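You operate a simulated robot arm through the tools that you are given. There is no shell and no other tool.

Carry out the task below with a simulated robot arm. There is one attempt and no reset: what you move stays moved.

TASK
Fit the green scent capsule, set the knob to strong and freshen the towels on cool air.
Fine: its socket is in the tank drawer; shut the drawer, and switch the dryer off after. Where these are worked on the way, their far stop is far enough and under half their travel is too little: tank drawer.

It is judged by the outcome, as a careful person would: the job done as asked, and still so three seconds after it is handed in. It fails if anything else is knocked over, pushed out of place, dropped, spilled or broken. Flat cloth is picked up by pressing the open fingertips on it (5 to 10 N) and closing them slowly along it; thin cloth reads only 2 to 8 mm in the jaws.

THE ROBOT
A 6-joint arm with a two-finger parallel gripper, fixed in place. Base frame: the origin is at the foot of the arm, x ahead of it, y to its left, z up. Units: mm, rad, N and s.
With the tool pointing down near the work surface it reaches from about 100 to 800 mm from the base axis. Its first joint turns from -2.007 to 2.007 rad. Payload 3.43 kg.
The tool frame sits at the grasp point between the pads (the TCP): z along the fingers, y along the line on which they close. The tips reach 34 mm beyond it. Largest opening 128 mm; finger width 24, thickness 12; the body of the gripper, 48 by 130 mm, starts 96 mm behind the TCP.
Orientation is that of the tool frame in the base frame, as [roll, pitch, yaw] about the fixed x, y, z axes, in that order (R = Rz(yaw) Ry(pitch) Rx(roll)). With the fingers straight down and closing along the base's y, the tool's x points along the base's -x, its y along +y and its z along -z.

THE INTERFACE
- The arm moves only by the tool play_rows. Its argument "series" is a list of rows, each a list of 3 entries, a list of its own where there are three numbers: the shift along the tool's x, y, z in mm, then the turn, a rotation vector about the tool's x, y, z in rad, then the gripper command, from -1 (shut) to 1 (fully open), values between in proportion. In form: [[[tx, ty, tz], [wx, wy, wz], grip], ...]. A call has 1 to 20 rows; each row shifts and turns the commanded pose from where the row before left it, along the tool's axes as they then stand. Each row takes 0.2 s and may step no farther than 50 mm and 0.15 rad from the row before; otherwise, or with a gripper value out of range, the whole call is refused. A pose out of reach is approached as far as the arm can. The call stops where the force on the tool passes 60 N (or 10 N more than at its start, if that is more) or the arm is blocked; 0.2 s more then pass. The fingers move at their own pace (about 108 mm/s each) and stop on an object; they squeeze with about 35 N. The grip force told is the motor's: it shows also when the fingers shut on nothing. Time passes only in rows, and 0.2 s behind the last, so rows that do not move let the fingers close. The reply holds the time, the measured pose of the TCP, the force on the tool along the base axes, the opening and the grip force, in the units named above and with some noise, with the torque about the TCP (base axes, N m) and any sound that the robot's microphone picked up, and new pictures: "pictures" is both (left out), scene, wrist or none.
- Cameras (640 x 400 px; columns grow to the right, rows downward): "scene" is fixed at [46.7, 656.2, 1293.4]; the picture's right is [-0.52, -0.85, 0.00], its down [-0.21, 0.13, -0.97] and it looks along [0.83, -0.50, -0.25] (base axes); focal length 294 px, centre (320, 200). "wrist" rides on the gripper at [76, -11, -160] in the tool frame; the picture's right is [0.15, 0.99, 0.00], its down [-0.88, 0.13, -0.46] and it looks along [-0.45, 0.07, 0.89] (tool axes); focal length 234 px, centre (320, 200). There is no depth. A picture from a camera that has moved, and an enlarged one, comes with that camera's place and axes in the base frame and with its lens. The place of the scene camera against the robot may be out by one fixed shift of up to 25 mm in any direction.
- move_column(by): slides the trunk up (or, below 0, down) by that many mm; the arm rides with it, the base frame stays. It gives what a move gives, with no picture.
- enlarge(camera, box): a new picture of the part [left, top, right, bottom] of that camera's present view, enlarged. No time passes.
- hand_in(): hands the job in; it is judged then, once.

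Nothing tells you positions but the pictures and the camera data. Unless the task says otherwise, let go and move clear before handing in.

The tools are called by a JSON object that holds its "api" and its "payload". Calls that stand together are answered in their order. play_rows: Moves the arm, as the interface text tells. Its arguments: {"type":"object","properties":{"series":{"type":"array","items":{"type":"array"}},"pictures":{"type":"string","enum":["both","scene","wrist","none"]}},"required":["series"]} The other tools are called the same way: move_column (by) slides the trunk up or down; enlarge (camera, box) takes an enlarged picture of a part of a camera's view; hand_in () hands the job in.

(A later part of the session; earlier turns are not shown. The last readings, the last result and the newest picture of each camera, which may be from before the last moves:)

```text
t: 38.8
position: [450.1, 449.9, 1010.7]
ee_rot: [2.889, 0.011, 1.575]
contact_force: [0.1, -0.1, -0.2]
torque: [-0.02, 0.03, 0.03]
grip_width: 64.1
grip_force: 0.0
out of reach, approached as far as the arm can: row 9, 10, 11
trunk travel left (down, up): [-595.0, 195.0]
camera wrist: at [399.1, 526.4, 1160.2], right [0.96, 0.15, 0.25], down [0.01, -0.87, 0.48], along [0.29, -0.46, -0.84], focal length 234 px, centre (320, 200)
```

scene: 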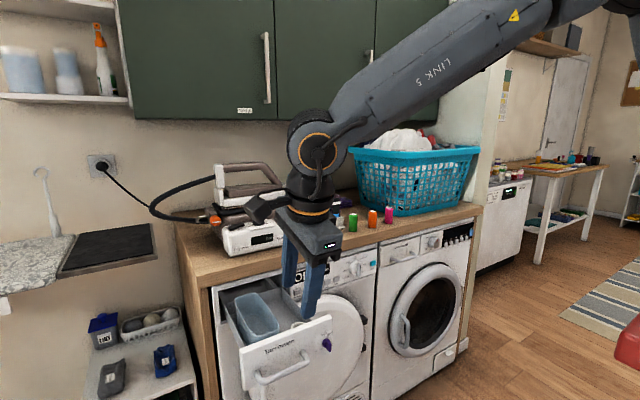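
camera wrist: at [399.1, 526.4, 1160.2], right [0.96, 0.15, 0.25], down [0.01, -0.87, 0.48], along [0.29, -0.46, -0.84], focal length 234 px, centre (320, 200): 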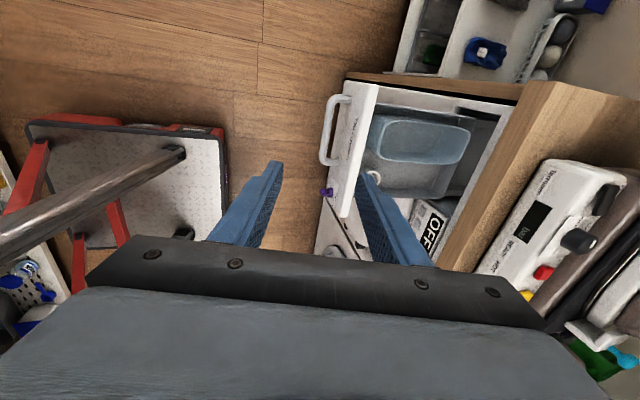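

I can see into the drawer from above. I'll move forward over it and finish pointing straight down.

{"api": "play_rows", "payload": {"series": [[[0, 40, 0], [0.1, 0, 0], 0], [[0, 40, 0], [0.1, 0, 0], 0], [[0, 40, 0], [0.05, 0, 0], 0], [[0, 20, 0], [0, 0, 0], 0], [[0, 0, 0], [0, 0, 0], 0]], "pictures": "wrist"}}

```text
t: 40.0
position: [559.9, 436.1, 1002.9]
ee_rot: [2.926, 0.126, 1.554]
contact_force: [-1.1, -0.1, 0.7]
torque: [0.02, 0.0, 0.01]
grip_width: 63.8
grip_force: 0.1
out of reach, approached as far as the arm can: row 1, 2, 3, 4
trunk travel left (down, up): [-595.0, 195.0]
camera wrist: at [518.4, 531.2, 1145.3], right [0.97, 0.15, 0.19], down [0.02, -0.81, 0.58], along [0.24, -0.56, -0.79], focal length 234 px, centre (320, 200)
```

wrist: 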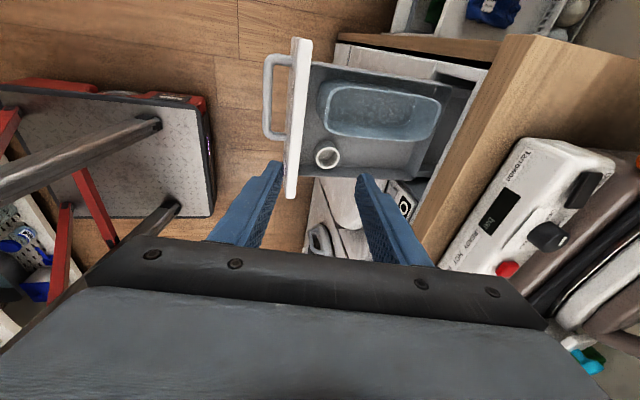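

{"api": "enlarge", "payload": {"camera": "wrist", "box": [250, 30, 490, 180]}}

{"api": "play_rows", "payload": {"series": [[[0, 0, -10], [0, 0, -0.15], 0], [[0, 0, -10], [0, 0, -0.15], 0], [[0, 0, -10], [0, 0, -0.15], 0], [[0, 0, -10], [0, 0, -0.15], 0], [[0, 0, 0], [0, 0, -0.15], 0], [[0, 0, 0], [0, 0, -0.15], 0], [[0, 0, 0], [0, 0, -0.15], 0], [[0, 0, 0], [0, 0, -0.15], 0], [[0, 0, 0], [0, 0, -0.15], 0], [[0, 0, 0], [0, 0, -0.15], 0], [[0, 0, 0], [0, 0, -0.07], 0], [[0, 0, 0], [0, 0, 0], 0]], "pictures": "both"}}

```text
2.67 times, centred on (370, 105) of wrist
camera zoom: at [518.4, 531.2, 1145.3], right [0.97, 0.15, 0.19], down [0.02, -0.81, 0.58], along [0.24, -0.56, -0.79], focal length 624 px, centre (187, 453)
```

zoom: 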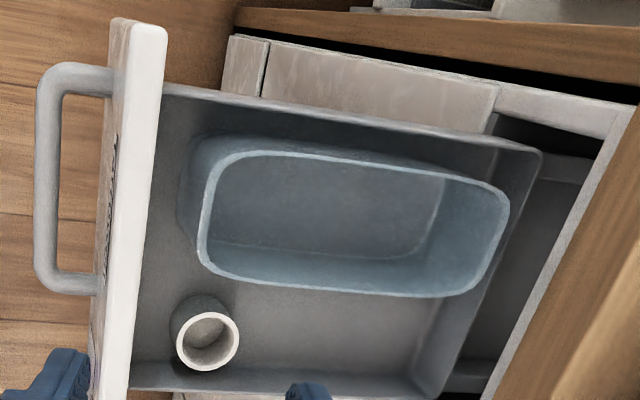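

```text
t: 42.6
position: [554.1, 441.1, 1041.0]
ee_rot: [-3.007, 0.219, -3.13]
contact_force: [-1.0, 0.8, 0.0]
torque: [0.03, -0.01, 0.01]
grip_width: 64.1
grip_force: 0.3
trunk travel left (down, up): [-595.0, 195.0]
camera wrist: at [445.1, 450.0, 1179.7], right [-0.12, 0.98, -0.16], down [0.76, 0.2, 0.62], along [0.64, -0.05, -0.77], focal length 234 px, centre (320, 200)
```

scene: 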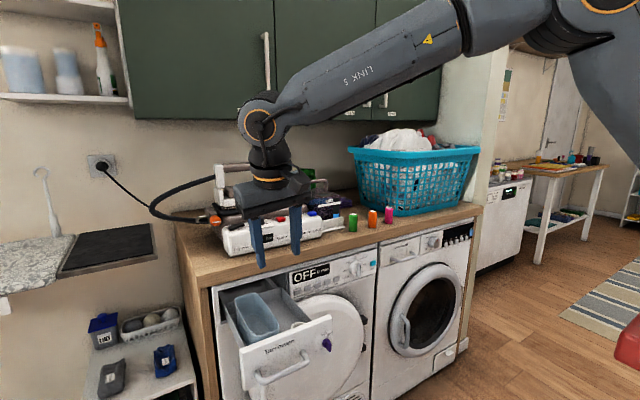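
wrist: 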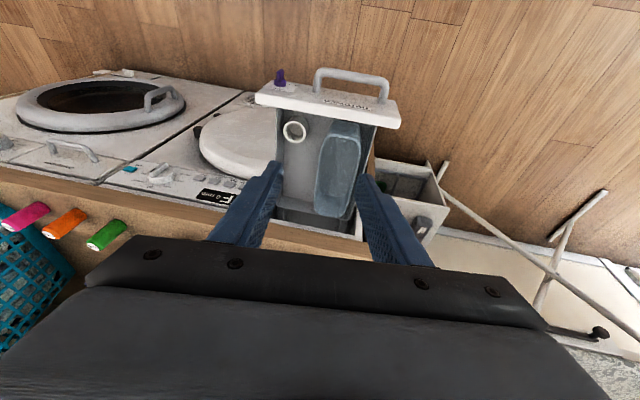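

The socket rim is at about (635, 353, 763). Now I'll travel in front of the counter toward the green capsule, keeping a slight forward tilt.

{"api": "play_rows", "payload": {"series": [[[-6.3, -41, -0.6], [-0.067, 0, 0], 0], [[-6.3, -41, -0.6], [-0.067, 0, 0], 0], [[-6.3, -41, -0.6], [0, 0, 0], 0], [[-6.3, -41, -0.6], [0, 0, 0], 0], [[-6.3, -41, -0.6], [0, 0, 0], 0], [[-6.3, -41, -0.6], [0, 0, 0], 0], [[-6.3, -41, -0.6], [0, 0, 0], 0], [[-6.3, -41, -0.6], [0, 0, 0], 0], [[-6.3, -41, -0.6], [0, 0, 0], 0], [[-6.3, -41, -0.6], [0, 0, 0], 0], [[0, 0, 0], [0, 0, 0], 0]], "pictures": "both"}}

```text
t: 45.0
position: [569.5, 67.1, 1020.6]
ee_rot: [-3.036, 0.31, -3.129]
contact_force: [-0.2, 1.1, -0.1]
torque: [0.0, 0.02, 0.01]
grip_width: 64.0
grip_force: 0.0
out of reach, approached as far as the arm can: row 1, 2, 4, 5, 6, 7, 8, 9, 10
trunk travel left (down, up): [-595.0, 195.0]
camera wrist: at [448.8, 71.1, 1149.8], right [-0.12, 0.98, -0.14], down [0.7, 0.19, 0.69], along [0.7, -0.02, -0.71], focal length 234 px, centre (320, 200)
```

scene: 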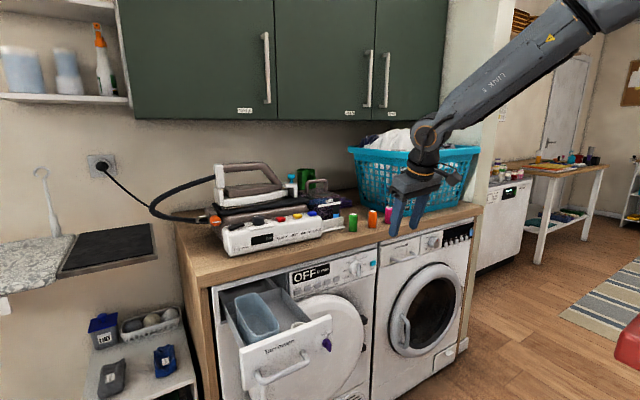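
wrist: 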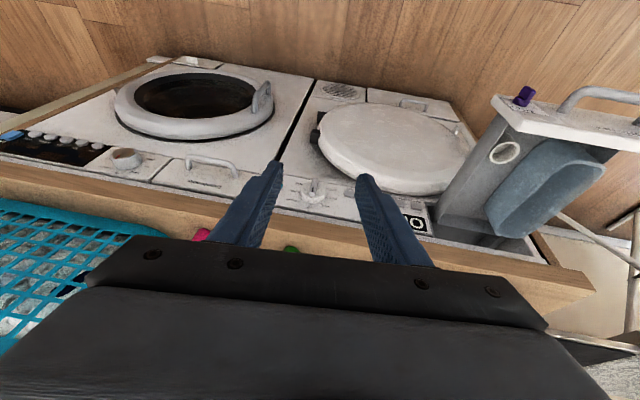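

The wrist is near a limit this close in; extending forward should free it. Moving out toward the capsule at height.

{"api": "play_rows", "payload": {"series": [[[-41, -8, 2.7], [0, 0, 0], 0], [[-41, -8, 2.7], [-0.03, 0.03, 0], 0], [[-41, -8, 2.7], [-0.03, 0.03, 0], 0], [[-41, -8, 2.7], [-0.04, 0.04, 0], 0], [[0, 0, 0], [0, 0, 0], 0]], "pictures": "both"}}

```text
t: 46.2
position: [699.3, 73.0, 1013.5]
ee_rot: [-2.992, 0.279, -3.134]
contact_force: [-0.3, 0.2, 0.8]
torque: [0.03, -0.01, 0.01]
grip_width: 64.2
grip_force: 0.2
out of reach, approached as far as the arm can: row 1, 2, 3, 4
trunk travel left (down, up): [-595.0, 195.0]
camera wrist: at [583.3, 84.5, 1146.7], right [-0.11, 0.98, -0.18], down [0.73, 0.2, 0.66], along [0.68, -0.06, -0.73], focal length 234 px, centre (320, 200)
```

scene: 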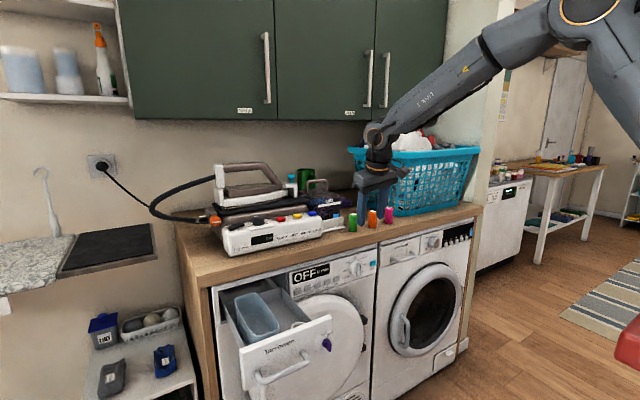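
wrist: 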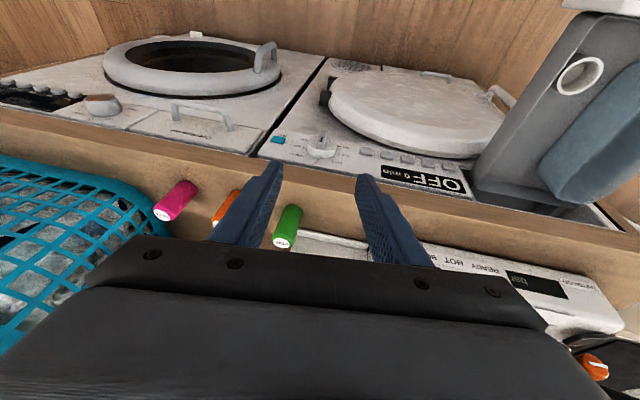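

The wrist still keeps a small sideways tilt. I'll test which motion is limited, with small probing turns in free air.

{"api": "play_rows", "payload": {"series": [[[0, 0, 0], [-0.05, 0, 0], 0], [[0, 0, 0], [-0.05, 0, 0], 0], [[0, 0, 0], [0, 0, 0], 0]], "pictures": "none"}}

{"api": "play_rows", "payload": {"series": [[[0, 0, 0], [0, 0, 0.1], 0], [[0, 0, 0], [0, 0, 0.1], 0], [[0, 0, 0], [0, 0, 0], 0]], "pictures": "none"}}

{"api": "play_rows", "payload": {"series": [[[0, 0, -20], [0, 0, 0], 0], [[0, 0, -20], [0, 0, 0], 0], [[0, 0, 0], [0, 0, 0], 0]], "pictures": "none"}}

```text
t: 47.0
position: [699.3, 73.3, 1013.4]
ee_rot: [-2.992, 0.279, -3.133]
contact_force: [0.1, 0.7, 0.1]
torque: [-0.03, 0.03, 0.01]
grip_width: 64.1
grip_force: 0.1
out of reach, approached as far as the arm can: row 2
trunk travel left (down, up): [-595.0, 195.0]
```

```text
t: 47.8
position: [698.5, 74.6, 1014.0]
ee_rot: [-3.05, 0.303, 2.943]
contact_force: [-1.0, -0.6, 0.2]
torque: [0.01, 0.02, -0.03]
grip_width: 64.0
grip_force: 0.0
trunk travel left (down, up): [-595.0, 195.0]
```

```text
t: 48.6
position: [688.3, 79.4, 1052.7]
ee_rot: [-3.043, 0.307, 2.944]
contact_force: [0.7, 0.2, -0.3]
torque: [-0.02, 0.03, 0.03]
grip_width: 63.9
grip_force: 0.1
trunk travel left (down, up): [-595.0, 195.0]
```

Turning the wrist slightly the other way frees it (last joint was near its limit). I'll keep a small yaw offset, straighten the tilt and advance.

{"api": "play_rows", "payload": {"series": [[[-20, -10, 0], [-0.03, 0.04, 0.05], 0], [[-20, -10, 0], [-0.03, 0.04, 0.05], 0], [[-20, -10, 0], [-0.03, 0.04, 0], 0], [[-20, -10, 0], [0, 0, 0], 0], [[0, 0, 0], [0, 0, 0], 0]], "pictures": "wrist"}}

```text
t: 49.8
position: [732.1, 39.6, 1055.2]
ee_rot: [-3.035, 0.299, 2.841]
contact_force: [-0.7, 0.0, 0.6]
torque: [0.01, 0.01, -0.01]
grip_width: 63.9
grip_force: 0.0
out of reach, approached as far as the arm can: row 1, 2, 3
trunk travel left (down, up): [-595.0, 195.0]
camera wrist: at [620.6, 81.4, 1185.0], right [0.19, 0.97, -0.14], down [0.73, -0.04, 0.68], along [0.65, -0.23, -0.72], focal length 234 px, centre (320, 200)
```

wrist: 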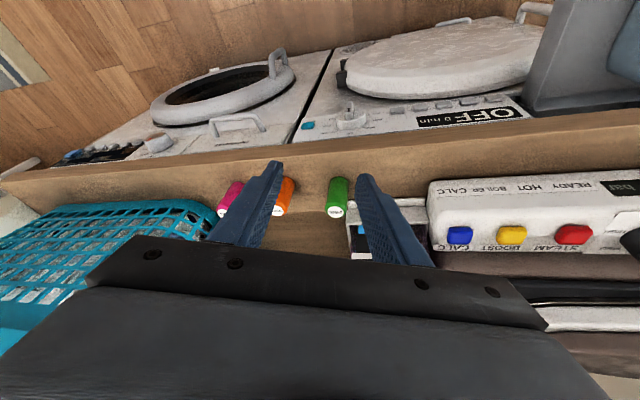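

Translation is fine but the tilt correction is refused; it may depend on the forearm slope. I'll lower the trunk a little while lifting the tool and try again.

{"api": "play_rows", "payload": {"series": [[[20, 0, -40], [0, 0, 0], 0], [[10, 0, -40], [0, 0, 0], 0], [[0, 0, 0], [0, 0, 0], 0]], "pictures": "none"}}

{"api": "move_column", "payload": {"by": -120}}

{"api": "play_rows", "payload": {"series": [[[0, 0, 0], [-0.05, 0, 0], 0], [[0, 0, 0], [-0.05, 0, 0], 0], [[0, 0, 0], [0, 0.1, 0], 0], [[0, 0, 0], [0, 0.1, 0], 0], [[0, 0, 0], [0, 0, 0], 0]], "pictures": "both"}}

```text
t: 50.6
position: [684.1, 64.2, 1121.5]
ee_rot: [-3.031, 0.303, 2.84]
contact_force: [-0.5, 0.0, -0.2]
torque: [0.01, -0.01, -0.03]
grip_width: 63.9
grip_force: 0.0
trunk travel left (down, up): [-595.0, 195.0]
```

```text
t: 52.1
position: [684.9, 63.8, 1003.3]
ee_rot: [-3.038, 0.3, 2.84]
contact_force: [-0.3, 0.0, 0.0]
torque: [0.02, 0.0, 0.03]
grip_width: 64.0
grip_force: 0.1
trunk travel left (down, up): [-475.0, 315.0]
```

```text
t: 53.3
position: [678.4, 67.3, 989.0]
ee_rot: [-2.947, 0.176, 2.827]
contact_force: [0.4, 0.0, 0.2]
torque: [0.0, -0.02, 0.0]
grip_width: 64.2
grip_force: 0.0
out of reach, approached as far as the arm can: row 2, 3, 4
trunk travel left (down, up): [-475.0, 315.0]
camera wrist: at [587.6, 118.6, 1130.9], right [0.2, 0.96, -0.22], down [0.82, -0.04, 0.57], along [0.54, -0.29, -0.79], focal length 234 px, centre (320, 200)
```

scene: 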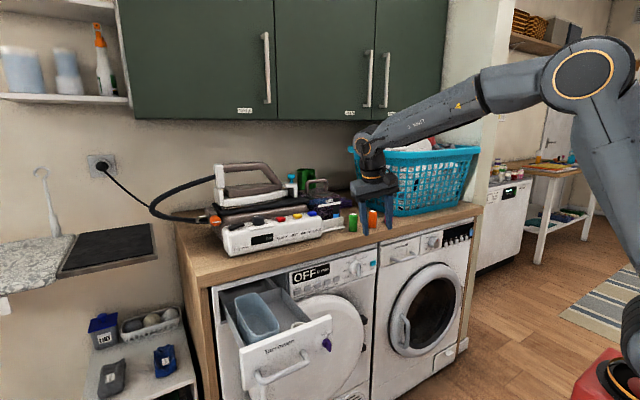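
wrist: 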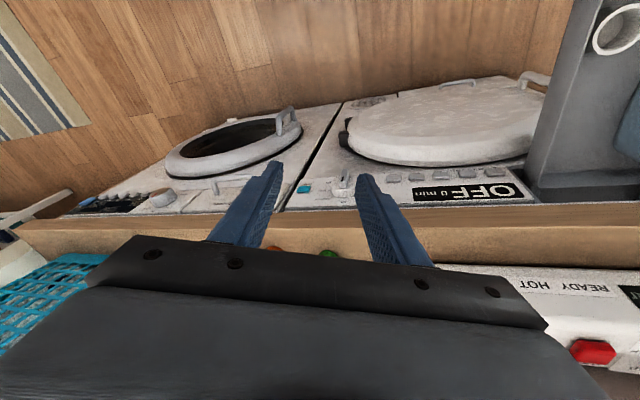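

I'll test the same correction with the wrist rolled further toward mid-range.

{"api": "play_rows", "payload": {"series": [[[0, 0, -20], [0, 0, 0.15], 0], [[0, 0, -20], [0, 0, 0.15], 0], [[0, 0, 0], [0, 0, 0.15], 0], [[0, 0, 0], [0, 0, 0.15], 0], [[0, 0, 0], [0, 0, 0], 0]], "pictures": "none"}}

{"api": "play_rows", "payload": {"series": [[[0, 0, 0], [-0.05, 0, 0], 0], [[0, 0, 0], [-0.05, 0, 0], 0], [[0, 0, 0], [0, 0, 0], 0]], "pictures": "none"}}

{"api": "play_rows", "payload": {"series": [[[0, 0, 0], [0, 0.05, 0], 0], [[0, 0, 0], [0, 0.05, 0], 0], [[0, 0, 0], [0, 0, 0], 0]], "pictures": "none"}}

```text
t: 54.5
position: [673.4, 77.5, 1026.2]
ee_rot: [-3.079, 0.263, 2.213]
contact_force: [0.9, 1.0, 0.3]
torque: [-0.03, 0.05, 0.0]
grip_width: 64.1
grip_force: 0.1
trunk travel left (down, up): [-475.0, 315.0]
```

```text
t: 55.3
position: [671.1, 79.9, 1022.1]
ee_rot: [3.112, 0.29, 2.215]
contact_force: [-0.2, 0.5, -0.5]
torque: [-0.01, 0.02, 0.0]
grip_width: 63.7
grip_force: 0.0
out of reach, approached as far as the arm can: row 2
trunk travel left (down, up): [-475.0, 315.0]
```

```text
t: 56.1
position: [672.6, 80.6, 1022.1]
ee_rot: [3.113, 0.29, 2.216]
contact_force: [0.1, 0.4, -0.4]
torque: [0.01, -0.03, 0.02]
grip_width: 63.9
grip_force: 0.0
out of reach, approached as far as the arm can: row 1
trunk travel left (down, up): [-475.0, 315.0]
```

The sideways tilt seems bounded here. I'll check whether it's freed higher up, nearer the starting pose.

{"api": "play_rows", "payload": {"series": [[[0, 0, -40], [0, 0, 0], 0], [[0, 0, -40], [0, 0, 0], 0], [[0, 0, -40], [0, 0, 0], 0], [[0, 0, -40], [0, 0, 0], 0], [[0, 0, 0], [-0.05, 0.05, 0], 0], [[0, 0, 0], [-0.05, 0.05, 0], 0], [[0, 0, 0], [-0.0, 0.05, 0], 0], [[0, 0, 0], [0, 0.05, 0], 0], [[0, 0, 0], [0, 0.05, 0], 0], [[0, 0, 0], [0, 0, 0], 0]], "pictures": "scene"}}

```text
t: 58.3
position: [639.8, 116.5, 1172.0]
ee_rot: [3.129, 0.3, 2.212]
contact_force: [-0.2, -0.5, 0.9]
torque: [-0.01, 0.01, -0.02]
grip_width: 64.2
grip_force: 0.1
out of reach, approached as far as the arm can: row 1, 5, 6, 8
trunk travel left (down, up): [-475.0, 315.0]
```

scene: 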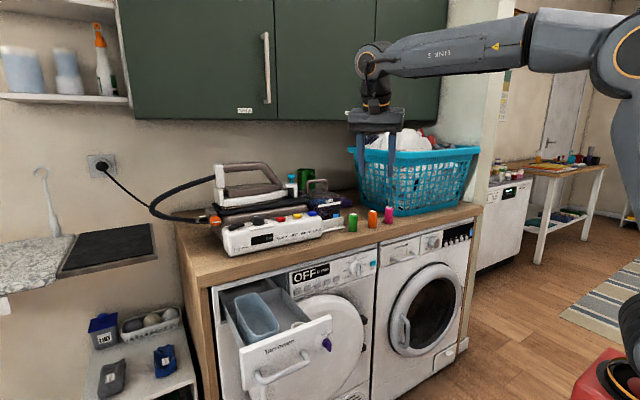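

The arm keeps the tool at least ~15° off vertical sideways, so I'll grip the capsule with a consistent tilted tool whose finger line stays horizontal; the capsule then stays upright. Setting that orientation and looking.

{"api": "play_rows", "payload": {"series": [[[0, 0, 0], [0, 0, -0.14], 0], [[0, 0, 0], [0, 0, -0.14], 0], [[0, 0, 0], [0, 0, -0.14], 0], [[0, 0, 0], [-0.06, -0.07, 0], 0], [[0, 0, 0], [-0.06, -0.07, 0], 0], [[0, 0, 0], [0, 0, 0], 0]], "pictures": "wrist"}}

```text
t: 59.7
position: [634.8, 130.7, 1165.7]
ee_rot: [3.122, 0.383, 2.656]
contact_force: [0.6, -0.2, 0.2]
torque: [0.01, 0.03, -0.01]
grip_width: 64.0
grip_force: 0.0
out of reach, approached as far as the arm can: row 1, 2, 3, 4
trunk travel left (down, up): [-475.0, 315.0]
camera wrist: at [513.2, 179.0, 1284.9], right [0.34, 0.94, -0.04], down [0.63, -0.2, 0.75], along [0.7, -0.28, -0.66], focal length 234 px, centre (320, 200)
```

wrist: 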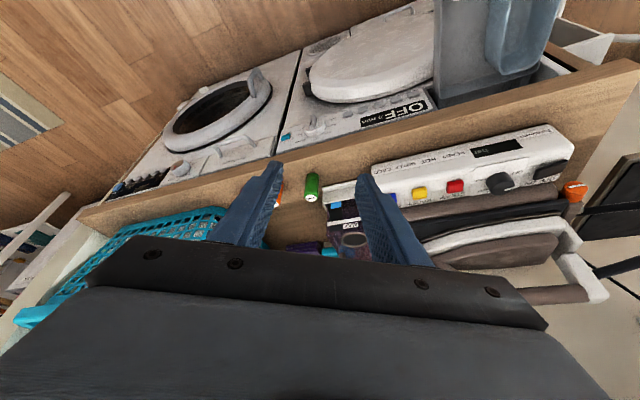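

{"api": "enlarge", "payload": {"camera": "wrist", "box": [264, 150, 392, 230]}}

```text
5.00 times, centred on (328, 190) of wrist
camera zoom: at [513.2, 179.0, 1284.9], right [0.34, 0.94, -0.04], down [0.63, -0.2, 0.75], along [0.7, -0.28, -0.66], focal length 1171 px, centre (280, 250)
```

zoom: 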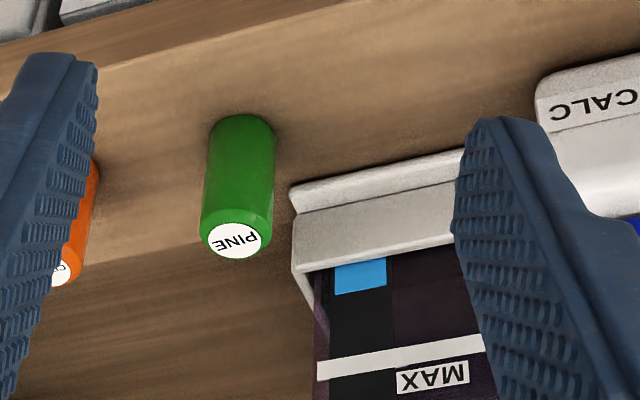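

Capsule is at about (848, 26), top z≈957, 30 mm wide; the tank tray starts at x≈875. I'll go to a pre-grasp point along the tilted approach line.

{"api": "play_rows", "payload": {"series": [[[-21.4, 1.2, 30.4], [0.02, 0, 0], -0.2], [[-21.4, 1.2, 30.4], [0, 0, 0], -0.2], [[-21.4, 1.2, 30.4], [0, 0, 0], -0.2], [[-21.4, 1.2, 30.4], [0, 0, 0], -0.2], [[-21.4, 1.2, 30.4], [0, 0, 0], -0.2], [[-21.4, 1.2, 30.4], [0, 0, 0], -0.2], [[0, 0, 0], [0, 0, 0], -0.2]], "pictures": "both"}}

```text
t: 61.3
position: [796.2, 62.6, 1034.5]
ee_rot: [-3.131, 0.39, 2.652]
contact_force: [0.7, 0.3, -0.1]
torque: [-0.04, -0.02, 0.04]
grip_width: 51.1
grip_force: 0.1
out of reach, approached as far as the arm can: row 3, 4, 5, 6
trunk travel left (down, up): [-475.0, 315.0]
camera wrist: at [676.2, 114.8, 1152.9], right [0.35, 0.94, -0.07], down [0.63, -0.18, 0.76], along [0.69, -0.3, -0.65], focal length 234 px, centre (320, 200)
```

scene: 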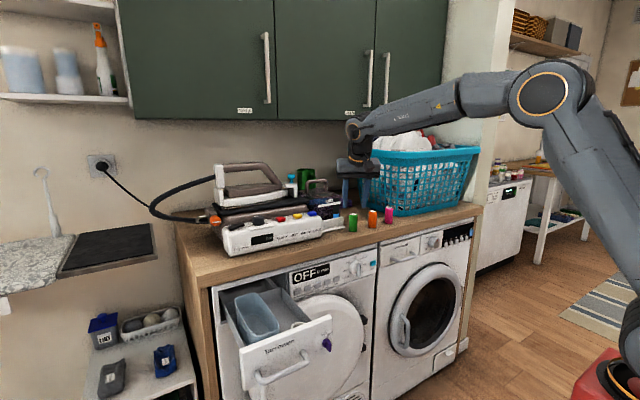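
wrist: 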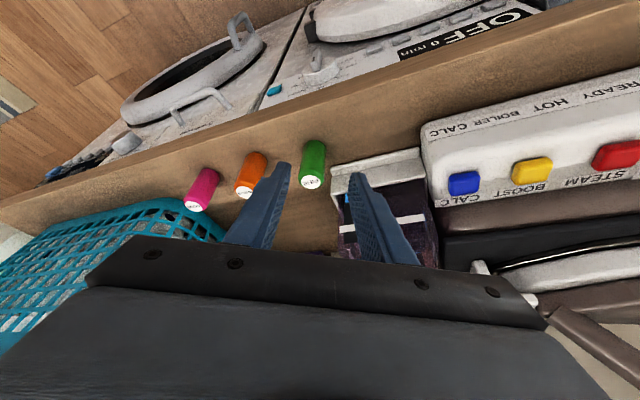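

Capsule position confirmed (≈850, 26). Adding a little pitch to stay inside the joint range, then moving to just above it.

{"api": "play_rows", "payload": {"series": [[[-4, -3, 12], [0, -0.025, 0], -0.2], [[-4, -3, 12], [0, -0.025, 0], -0.2], [[-4, -3, 12], [0, 0, 0], -0.2], [[0, 0, 0], [0, 0, 0], -0.2]], "pictures": "wrist"}}

```text
t: 62.3
position: [812.7, 43.3, 1004.6]
ee_rot: [3.135, 0.422, 2.652]
contact_force: [0.6, 1.0, 0.3]
torque: [-0.02, -0.02, -0.02]
grip_width: 51.4
grip_force: 0.1
trunk travel left (down, up): [-475.0, 315.0]
camera wrist: at [689.3, 95.5, 1119.4], right [0.34, 0.94, -0.05], down [0.6, -0.18, 0.78], along [0.72, -0.3, -0.63], focal length 234 px, centre (320, 200)
```

wrist: 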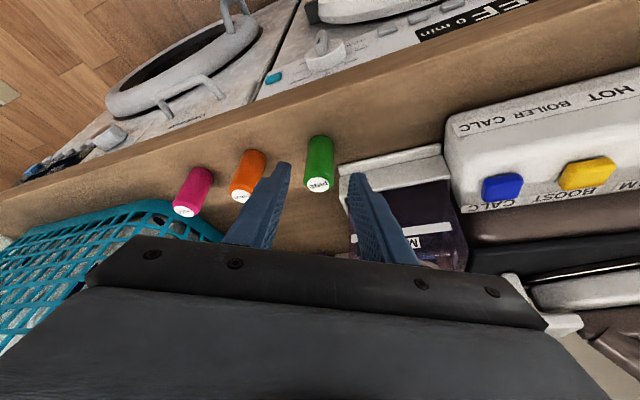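

The capsule sits centred between the jaws along the approach. Descending.

{"api": "play_rows", "payload": {"series": [[[-1, 0.6, 15], [0, 0, 0], -0.2], [[-1, 0.6, 15], [0, 0, 0], -0.2], [[-1, 0.6, 12], [0, 0, 0], -0.2], [[0, 0, 0], [0, 0, 0], -0.2]], "pictures": "both"}}

{"api": "enlarge", "payload": {"camera": "wrist", "box": [240, 110, 400, 210]}}

{"api": "enlarge", "payload": {"camera": "scene", "box": [300, 160, 428, 240]}}

```text
t: 63.3
position: [831.2, 35.3, 967.6]
ee_rot: [3.136, 0.423, 2.654]
contact_force: [0.5, 0.1, -0.4]
torque: [-0.01, -0.01, -0.05]
grip_width: 51.1
grip_force: 0.0
trunk travel left (down, up): [-475.0, 315.0]
camera wrist: at [707.7, 87.9, 1082.1], right [0.34, 0.94, -0.05], down [0.6, -0.18, 0.78], along [0.72, -0.3, -0.63], focal length 234 px, centre (320, 200)
```

scene: 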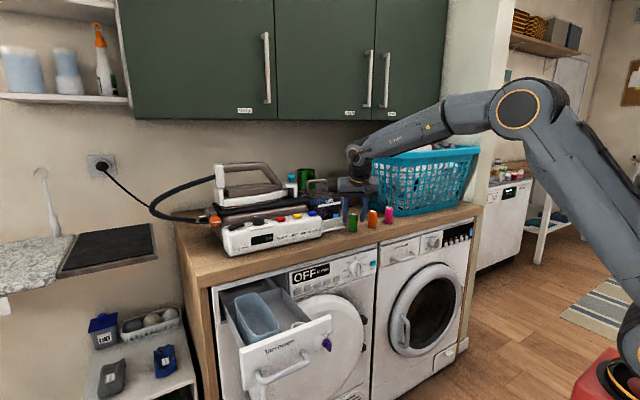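
wrist: 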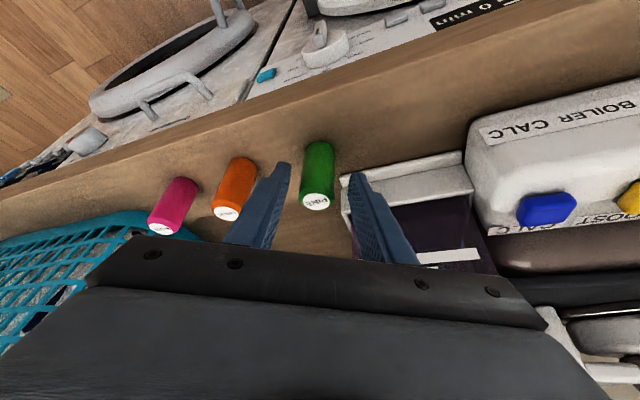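

```text
4.00 times, centred on (320, 160) of wrist
camera zoom: at [707.7, 87.9, 1082.1], right [0.34, 0.94, -0.05], down [0.6, -0.18, 0.78], along [0.72, -0.3, -0.63], focal length 937 px, centre (320, 360)
```

zoom: 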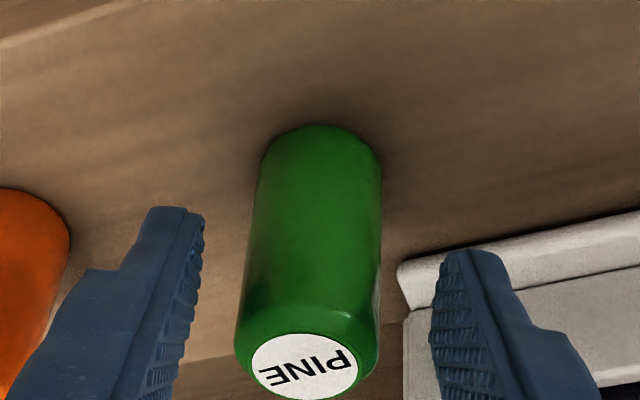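

```text
5.00 times, centred on (364, 200) of scene
camera zoom: at [46.7, 656.2, 1293.4], right [-0.52, -0.85, 0.0], down [-0.21, 0.13, -0.97], along [0.83, -0.5, -0.25], focal length 1468 px, centre (100, 200)
```

zoom: 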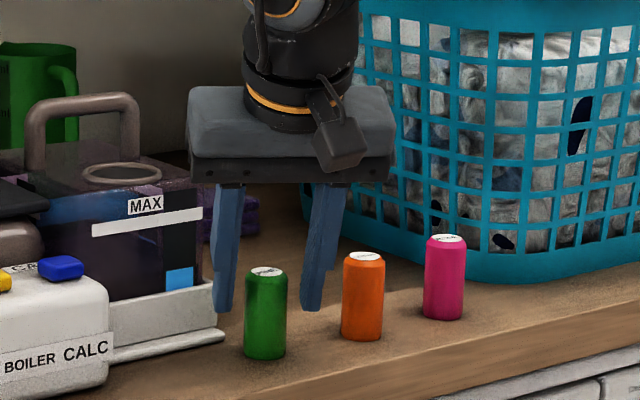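

The capsule is well centred between the fingers. I'll narrow the jaws slightly, go down the last bit, and close.

{"api": "play_rows", "payload": {"series": [[[0, 0, 0], [0, 0, 0], -0.32], [[0, 0, 8], [0, 0, 0], -0.32], [[0, 0, 8], [0, 0, 0], -0.32], [[0, 0, 0], [0, 0, 0], -0.32], [[0, 0, 0], [0, 0, 0], -0.5], [[0, 0, 0], [0, 0, 0], -0.6], [[0, 0, 0], [0, 0, 0], -0.7], [[0, 0, 0], [0, 0, 0], -0.7]], "pictures": "both"}}

{"api": "enlarge", "payload": {"camera": "wrist", "box": [240, 110, 400, 210]}}

```text
t: 65.1
position: [837.7, 33.7, 953.6]
ee_rot: [3.135, 0.422, 2.653]
contact_force: [-0.1, -0.1, -0.1]
torque: [0.14, -0.04, 0.02]
grip_width: 27.9
grip_force: 34.5
trunk travel left (down, up): [-475.0, 315.0]
camera wrist: at [713.5, 84.8, 1067.4], right [0.34, 0.94, -0.05], down [0.6, -0.18, 0.78], along [0.72, -0.3, -0.63], focal length 234 px, centre (320, 200)
```

scene: 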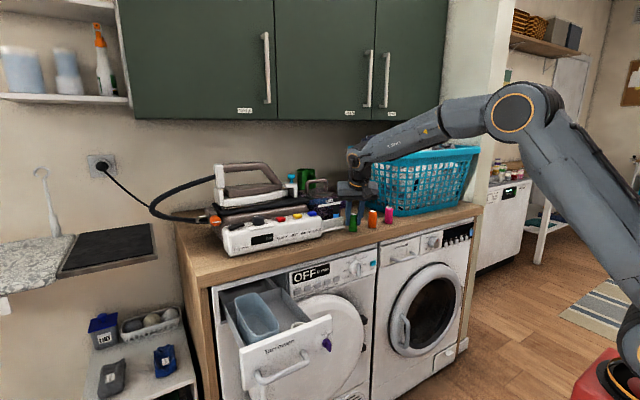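
wrist: 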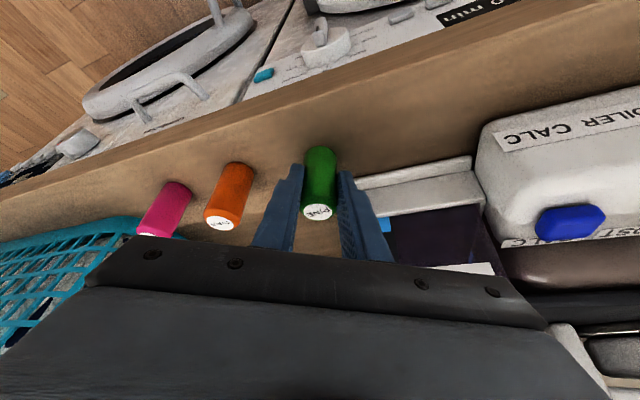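

```text
4.00 times, centred on (320, 160) of wrist
camera zoom: at [713.5, 84.8, 1067.4], right [0.34, 0.94, -0.05], down [0.6, -0.18, 0.78], along [0.72, -0.3, -0.63], focal length 937 px, centre (320, 360)
```

zoom: 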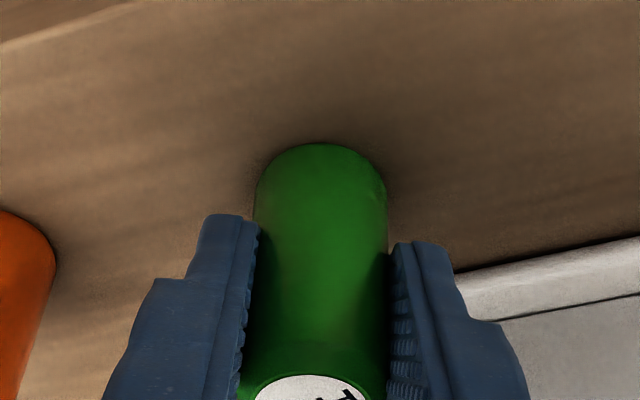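

Gripped (27.9 mm). Lifting straight up.

{"api": "play_rows", "payload": {"series": [[[0, 0, 0], [0, 0, 0], -1], [[-4.1, 0, -9.1], [0, 0, 0], -1], [[-8.2, 0, -18.2], [0, 0, 0], -1], [[-12.3, 0, -27.4], [0, 0, 0], -1], [[-12.3, 0, -27.4], [0, 0, 0], -1], [[0, 0, 0], [0, 0, 0], -1]], "pictures": "both"}}

{"api": "enlarge", "payload": {"camera": "scene", "box": [300, 150, 428, 230]}}

```text
t: 66.5
position: [837.4, 33.4, 1045.1]
ee_rot: [-3.141, 0.432, 2.653]
contact_force: [0.3, 0.7, -0.5]
torque: [-0.02, 0.03, -0.04]
grip_width: 28.7
grip_force: 35.1
trunk travel left (down, up): [-475.0, 315.0]
camera wrist: at [713.2, 86.6, 1157.3], right [0.35, 0.94, -0.06], down [0.6, -0.17, 0.78], along [0.72, -0.31, -0.62], focal length 234 px, centre (320, 200)
```

scene: 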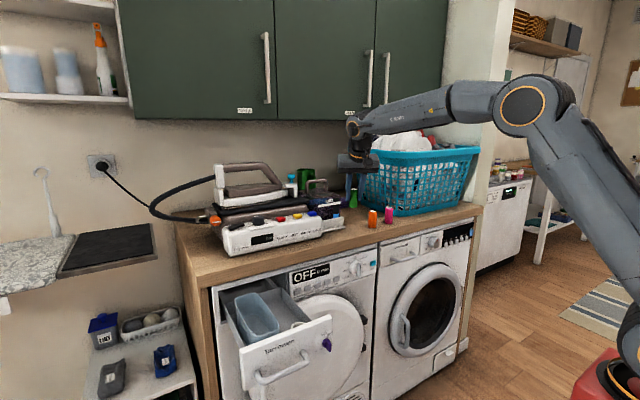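
wrist: 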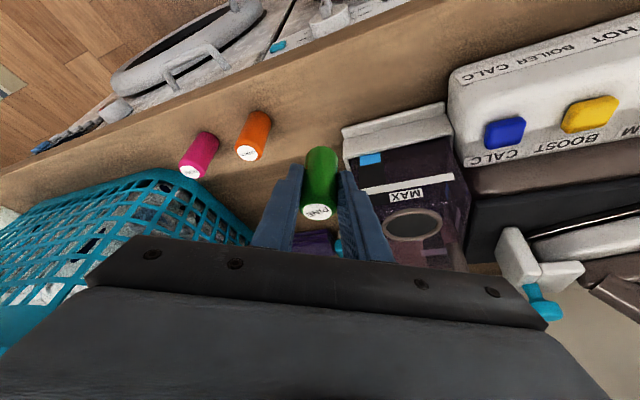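

```text
5.00 times, centred on (364, 190) of scene
camera zoom: at [46.7, 656.2, 1293.4], right [-0.52, -0.85, 0.0], down [-0.21, 0.13, -0.97], along [0.83, -0.5, -0.25], focal length 1468 px, centre (100, 250)
```

zoom: 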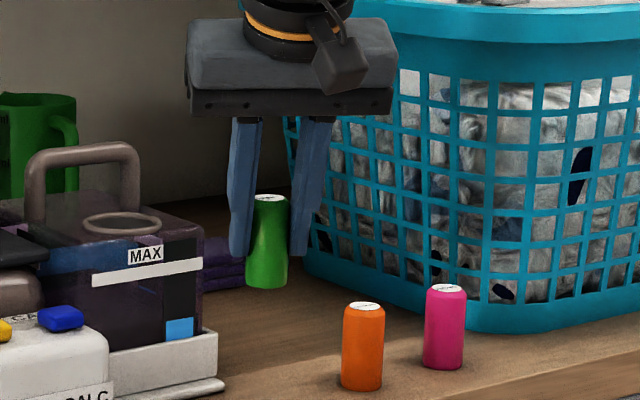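

Capsule held upright. Carrying it back clear of the counter, then left over the drawer.

{"api": "play_rows", "payload": {"series": [[[31.5, -18.5, -14.6], [0, 0, 0], -1], [[31.5, -18.5, -14.6], [0, 0, 0], -1], [[31.5, -18.5, -14.6], [0, 0, 0], -1], [[31.5, -18.5, -14.6], [0, 0, 0], -1], [[31.5, -18.5, -14.6], [0, 0, 0], -1], [[19.3, 35.1, -8.9], [0, 0, 0], -1], [[19.3, 35.1, -8.9], [0, 0, 0], -1], [[19.3, 35.1, -8.9], [0, 0, 0], -1], [[19.3, 35.1, -8.9], [0, 0, 0], -1], [[19.3, 35.1, -8.9], [0, 0, 0], -1], [[19.3, 35.1, -8.9], [0, 0, 0], -1], [[19.3, 35.1, -8.9], [0, 0, 0], -1], [[19.3, 35.1, -8.9], [0, 0, 0], -1], [[0, 0, 0], [0, 0, 0], -1]], "pictures": "both"}}

```text
t: 69.5
position: [622.0, 360.0, 1048.8]
ee_rot: [3.136, 0.422, 2.653]
contact_force: [0.1, -0.1, -0.1]
torque: [0.03, 0.0, -0.01]
grip_width: 28.8
grip_force: 35.3
trunk travel left (down, up): [-475.0, 315.0]
camera wrist: at [497.9, 412.3, 1162.1], right [0.34, 0.94, -0.05], down [0.6, -0.18, 0.78], along [0.72, -0.3, -0.63], focal length 234 px, centre (320, 200)
```

scene: 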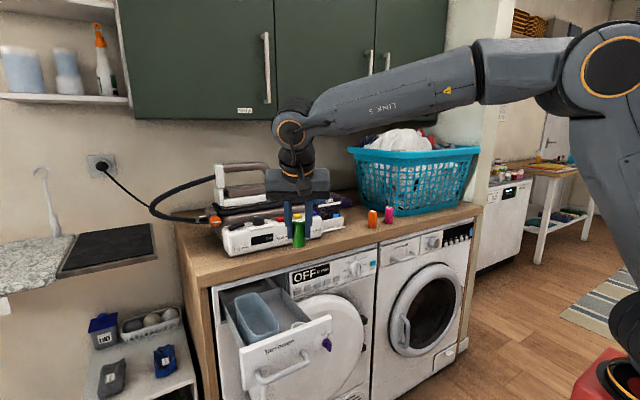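
wrist: 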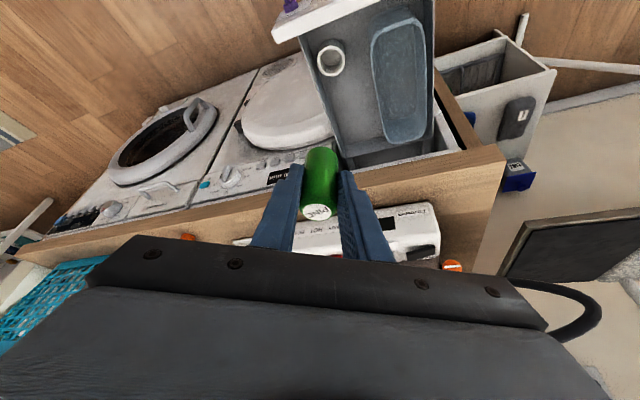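

{"api": "enlarge", "payload": {"camera": "wrist", "box": [272, 20, 400, 100]}}

{"api": "enlarge", "payload": {"camera": "scene", "box": [210, 220, 370, 320]}}

```text
5.00 times, centred on (336, 60) of wrist
camera zoom: at [497.9, 412.3, 1162.1], right [0.34, 0.94, -0.05], down [0.6, -0.18, 0.78], along [0.72, -0.3, -0.63], focal length 1171 px, centre (240, 900)
```

zoom: 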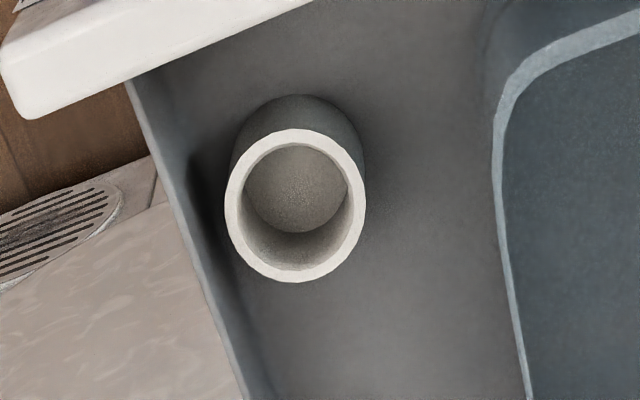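

```text
4.00 times, centred on (290, 270) of scene
camera zoom: at [46.7, 656.2, 1293.4], right [-0.52, -0.85, 0.0], down [-0.21, 0.13, -0.97], along [0.83, -0.5, -0.25], focal length 1174 px, centre (440, -80)
```

zoom: 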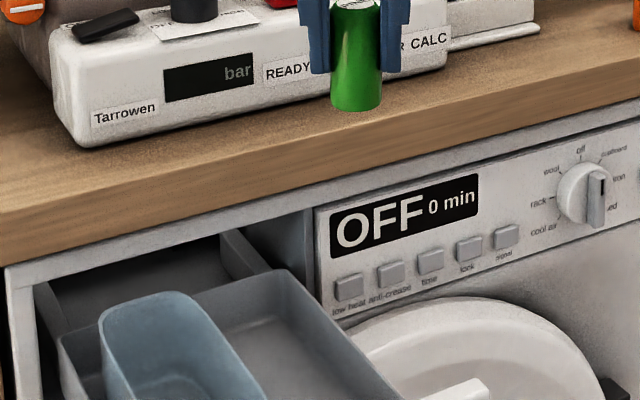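

{"api": "enlarge", "payload": {"camera": "wrist", "box": [272, 130, 368, 190]}}

{"api": "enlarge", "payload": {"camera": "wrist", "box": [272, 170, 368, 230]}}

```text
6.67 times, centred on (320, 160) of wrist
camera zoom: at [497.9, 412.3, 1162.1], right [0.34, 0.94, -0.05], down [0.6, -0.18, 0.78], along [0.72, -0.3, -0.63], focal length 1561 px, centre (320, 467)
```

zoom: 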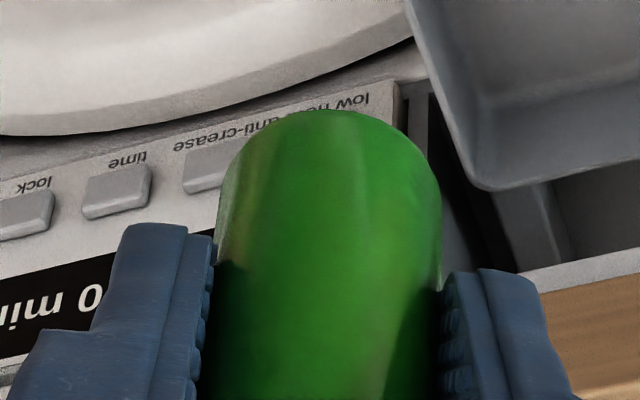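

```text
6.67 times, centred on (320, 200) of wrist
camera zoom: at [497.9, 412.3, 1162.1], right [0.34, 0.94, -0.05], down [0.6, -0.18, 0.78], along [0.72, -0.3, -0.63], focal length 1561 px, centre (320, 200)
```

zoom: 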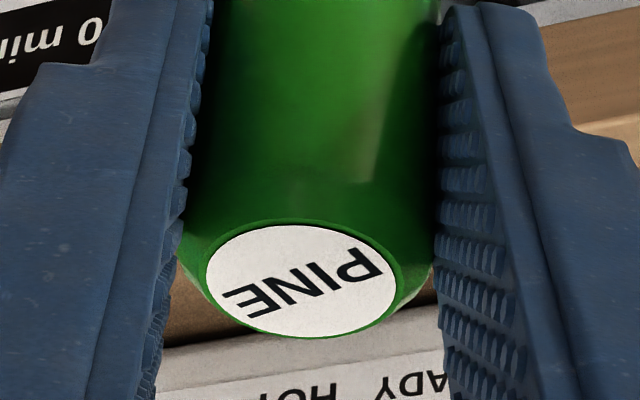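

The socket sits close to the drawer's right wall, so I'll swing the tool about the vertical so the fingers straddle it front-to-back instead.

{"api": "play_rows", "payload": {"series": [[[0, 0, 0], [0.0555, 0, 0.1235], -1], [[0, 0, 0], [0.0555, 0, 0.1235], -1], [[0, 0, 0], [0.0555, 0, 0.1235], -1], [[0, 0, 0], [0.0555, 0, 0.1235], -1], [[0, 0, 0], [0.0555, 0, 0.1235], -1], [[0, 0, 0], [0.0555, 0, 0.1235], -1], [[0, 0, 0], [0.0555, 0, 0.1235], -1], [[0, 0, 0], [0.0555, 0, 0.1235], -1], [[0, 0, 0], [0, 0, 0], -1]], "pictures": "wrist"}}

```text
t: 71.5
position: [621.4, 359.8, 1048.7]
ee_rot: [3.138, 0.417, 1.569]
contact_force: [0.2, 0.0, 0.2]
torque: [0.01, -0.03, -0.05]
grip_width: 28.4
grip_force: 35.2
trunk travel left (down, up): [-475.0, 315.0]
camera wrist: at [610.8, 493.2, 1163.4], right [0.99, 0.13, -0.06], down [0.13, -0.62, 0.77], along [0.07, -0.77, -0.63], focal length 234 px, centre (320, 200)
```

wrist: 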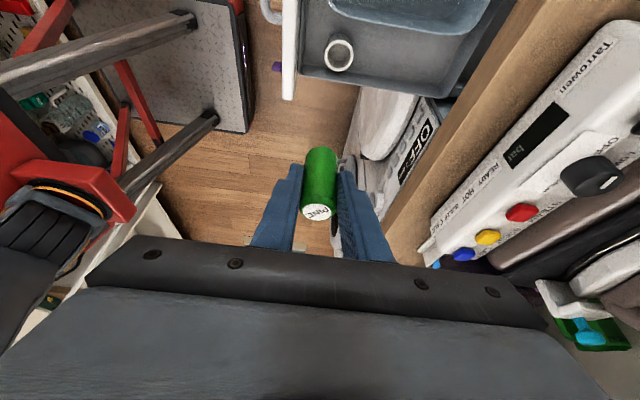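

Orientation is good. Shifting over the socket and lowering with the trunk to just above it.

{"api": "play_rows", "payload": {"series": [[[5.2, 7, -2.3], [0, 0, 0], -1], [[5.2, 7, -2.3], [0, 0, 0], -1], [[0, 0, 0], [0, 0, 0], -1]], "pictures": "none"}}

{"api": "move_column", "payload": {"by": -185}}

{"api": "play_rows", "payload": {"series": [[[0, 0, 0], [0, 0, 0], -1]], "pictures": "both"}}

{"api": "enlarge", "payload": {"camera": "wrist", "box": [240, 60, 400, 160]}}

{"api": "enlarge", "payload": {"camera": "scene", "box": [220, 270, 348, 350]}}

```text
t: 72.3
position: [635.4, 370.9, 1048.5]
ee_rot: [3.14, 0.417, 1.57]
contact_force: [-0.9, 0.4, 0.0]
torque: [-0.01, 0.02, -0.02]
grip_width: 28.6
grip_force: 35.1
trunk travel left (down, up): [-475.0, 315.0]
```

```text
t: 74.3
position: [635.2, 370.9, 864.4]
ee_rot: [3.139, 0.417, 1.57]
contact_force: [0.0, -0.3, -0.4]
torque: [-0.03, -0.01, -0.02]
grip_width: 28.6
grip_force: 34.9
trunk travel left (down, up): [-290.0, 500.0]
```

```text
t: 74.7
position: [635.3, 370.5, 863.2]
ee_rot: [3.138, 0.417, 1.569]
contact_force: [-0.5, 0.1, -0.5]
torque: [0.03, 0.01, 0.01]
grip_width: 28.9
grip_force: 35.2
trunk travel left (down, up): [-290.0, 500.0]
camera wrist: at [624.7, 504.5, 978.2], right [0.99, 0.13, -0.06], down [0.13, -0.62, 0.77], along [0.07, -0.77, -0.63], focal length 234 px, centre (320, 200)
```

scene: 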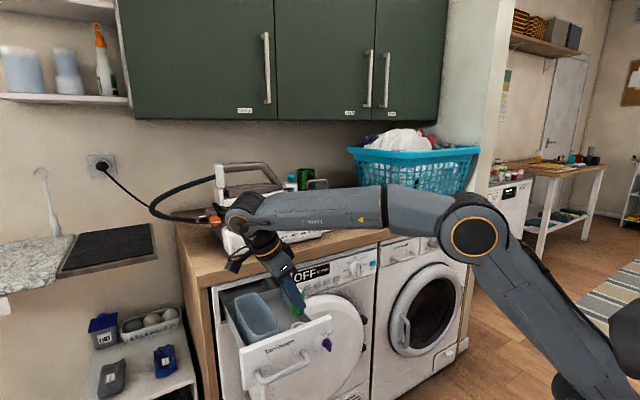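
wrist: 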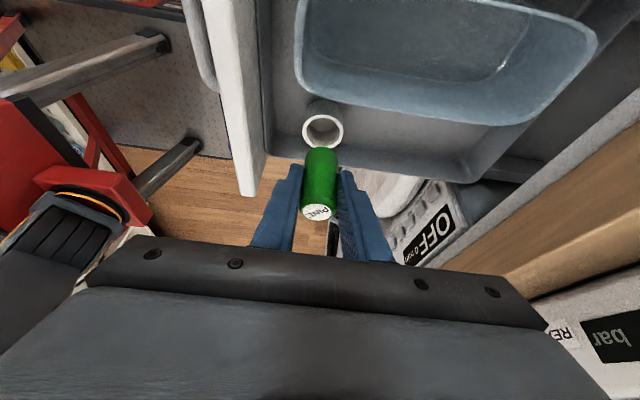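

```text
4.00 times, centred on (320, 110) of wrist
camera zoom: at [624.7, 504.5, 978.2], right [0.99, 0.13, -0.06], down [0.13, -0.62, 0.77], along [0.07, -0.77, -0.63], focal length 937 px, centre (320, 560)
```

zoom: 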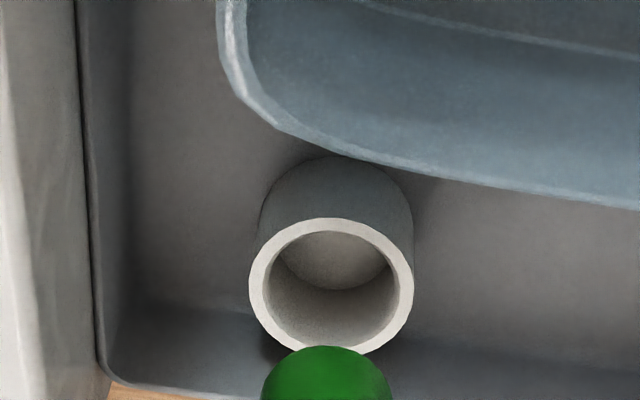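

```text
5.00 times, centred on (284, 310) of scene
camera zoom: at [46.7, 656.2, 1293.4], right [-0.52, -0.85, 0.0], down [-0.21, 0.13, -0.97], along [0.83, -0.5, -0.25], focal length 1468 px, centre (500, -350)
```

zoom: 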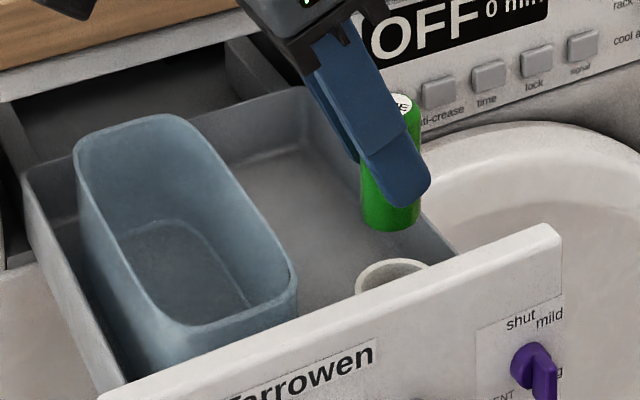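

Capsule and socket line up within a couple of millimetres. Lowering to just above the rim and checking again.

{"api": "play_rows", "payload": {"series": [[[4.9, 0, 11], [0, 0, 0], -1], [[4.9, 0, 11], [0, 0, 0], -1], [[4.1, 0, 9.1], [0, 0, 0], -1], [[0, 0, 0], [0, 0, 0], -1]], "pictures": "both"}}

{"api": "enlarge", "payload": {"camera": "wrist", "box": [240, 90, 400, 190]}}

{"api": "enlarge", "payload": {"camera": "scene", "box": [250, 280, 346, 340]}}

```text
t: 75.7
position: [635.5, 371.3, 828.4]
ee_rot: [3.139, 0.418, 1.571]
contact_force: [-0.7, -1.1, -0.7]
torque: [0.02, 0.01, 0.0]
grip_width: 28.7
grip_force: 34.9
trunk travel left (down, up): [-290.0, 500.0]
camera wrist: at [624.5, 504.7, 943.7], right [0.99, 0.13, -0.06], down [0.13, -0.62, 0.77], along [0.07, -0.77, -0.63], focal length 234 px, centre (320, 200)
```

scene: 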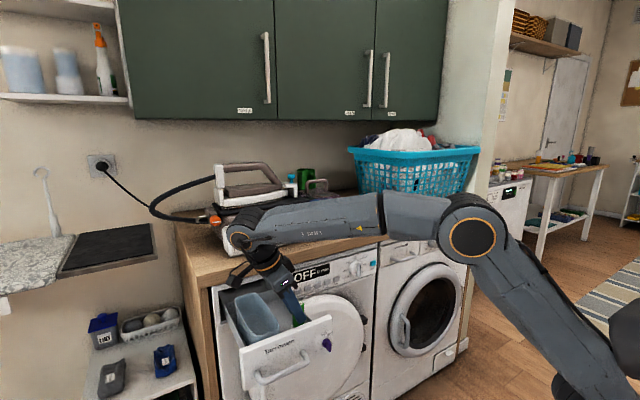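
wrist: 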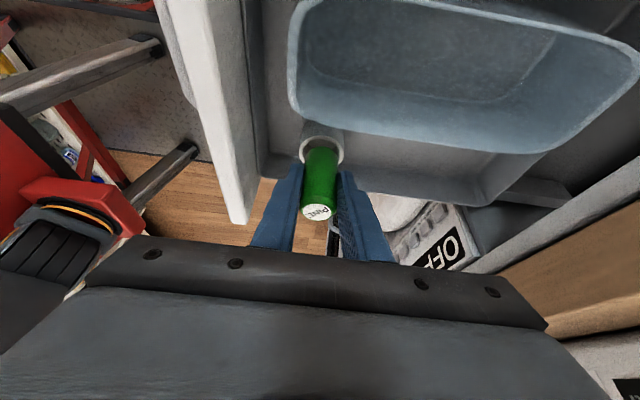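

```text
4.00 times, centred on (320, 140) of wrist
camera zoom: at [624.5, 504.7, 943.7], right [0.99, 0.13, -0.06], down [0.13, -0.62, 0.77], along [0.07, -0.77, -0.63], focal length 937 px, centre (320, 440)
```

zoom: 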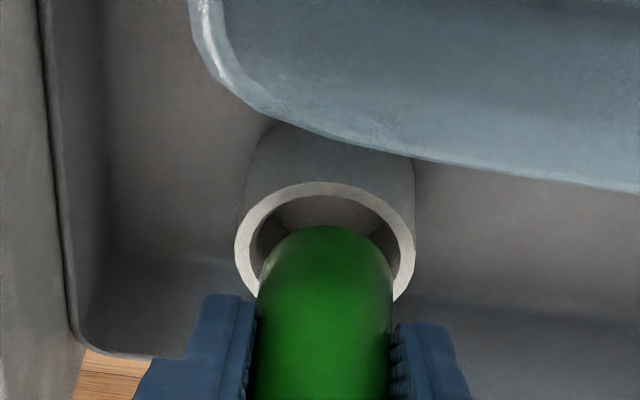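

```text
6.67 times, centred on (298, 310) of scene
camera zoom: at [46.7, 656.2, 1293.4], right [-0.52, -0.85, 0.0], down [-0.21, 0.13, -0.97], along [0.83, -0.5, -0.25], focal length 1957 px, centre (467, -533)
```

zoom: 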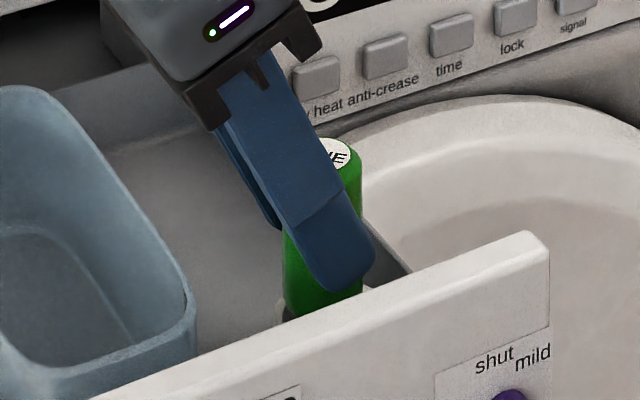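

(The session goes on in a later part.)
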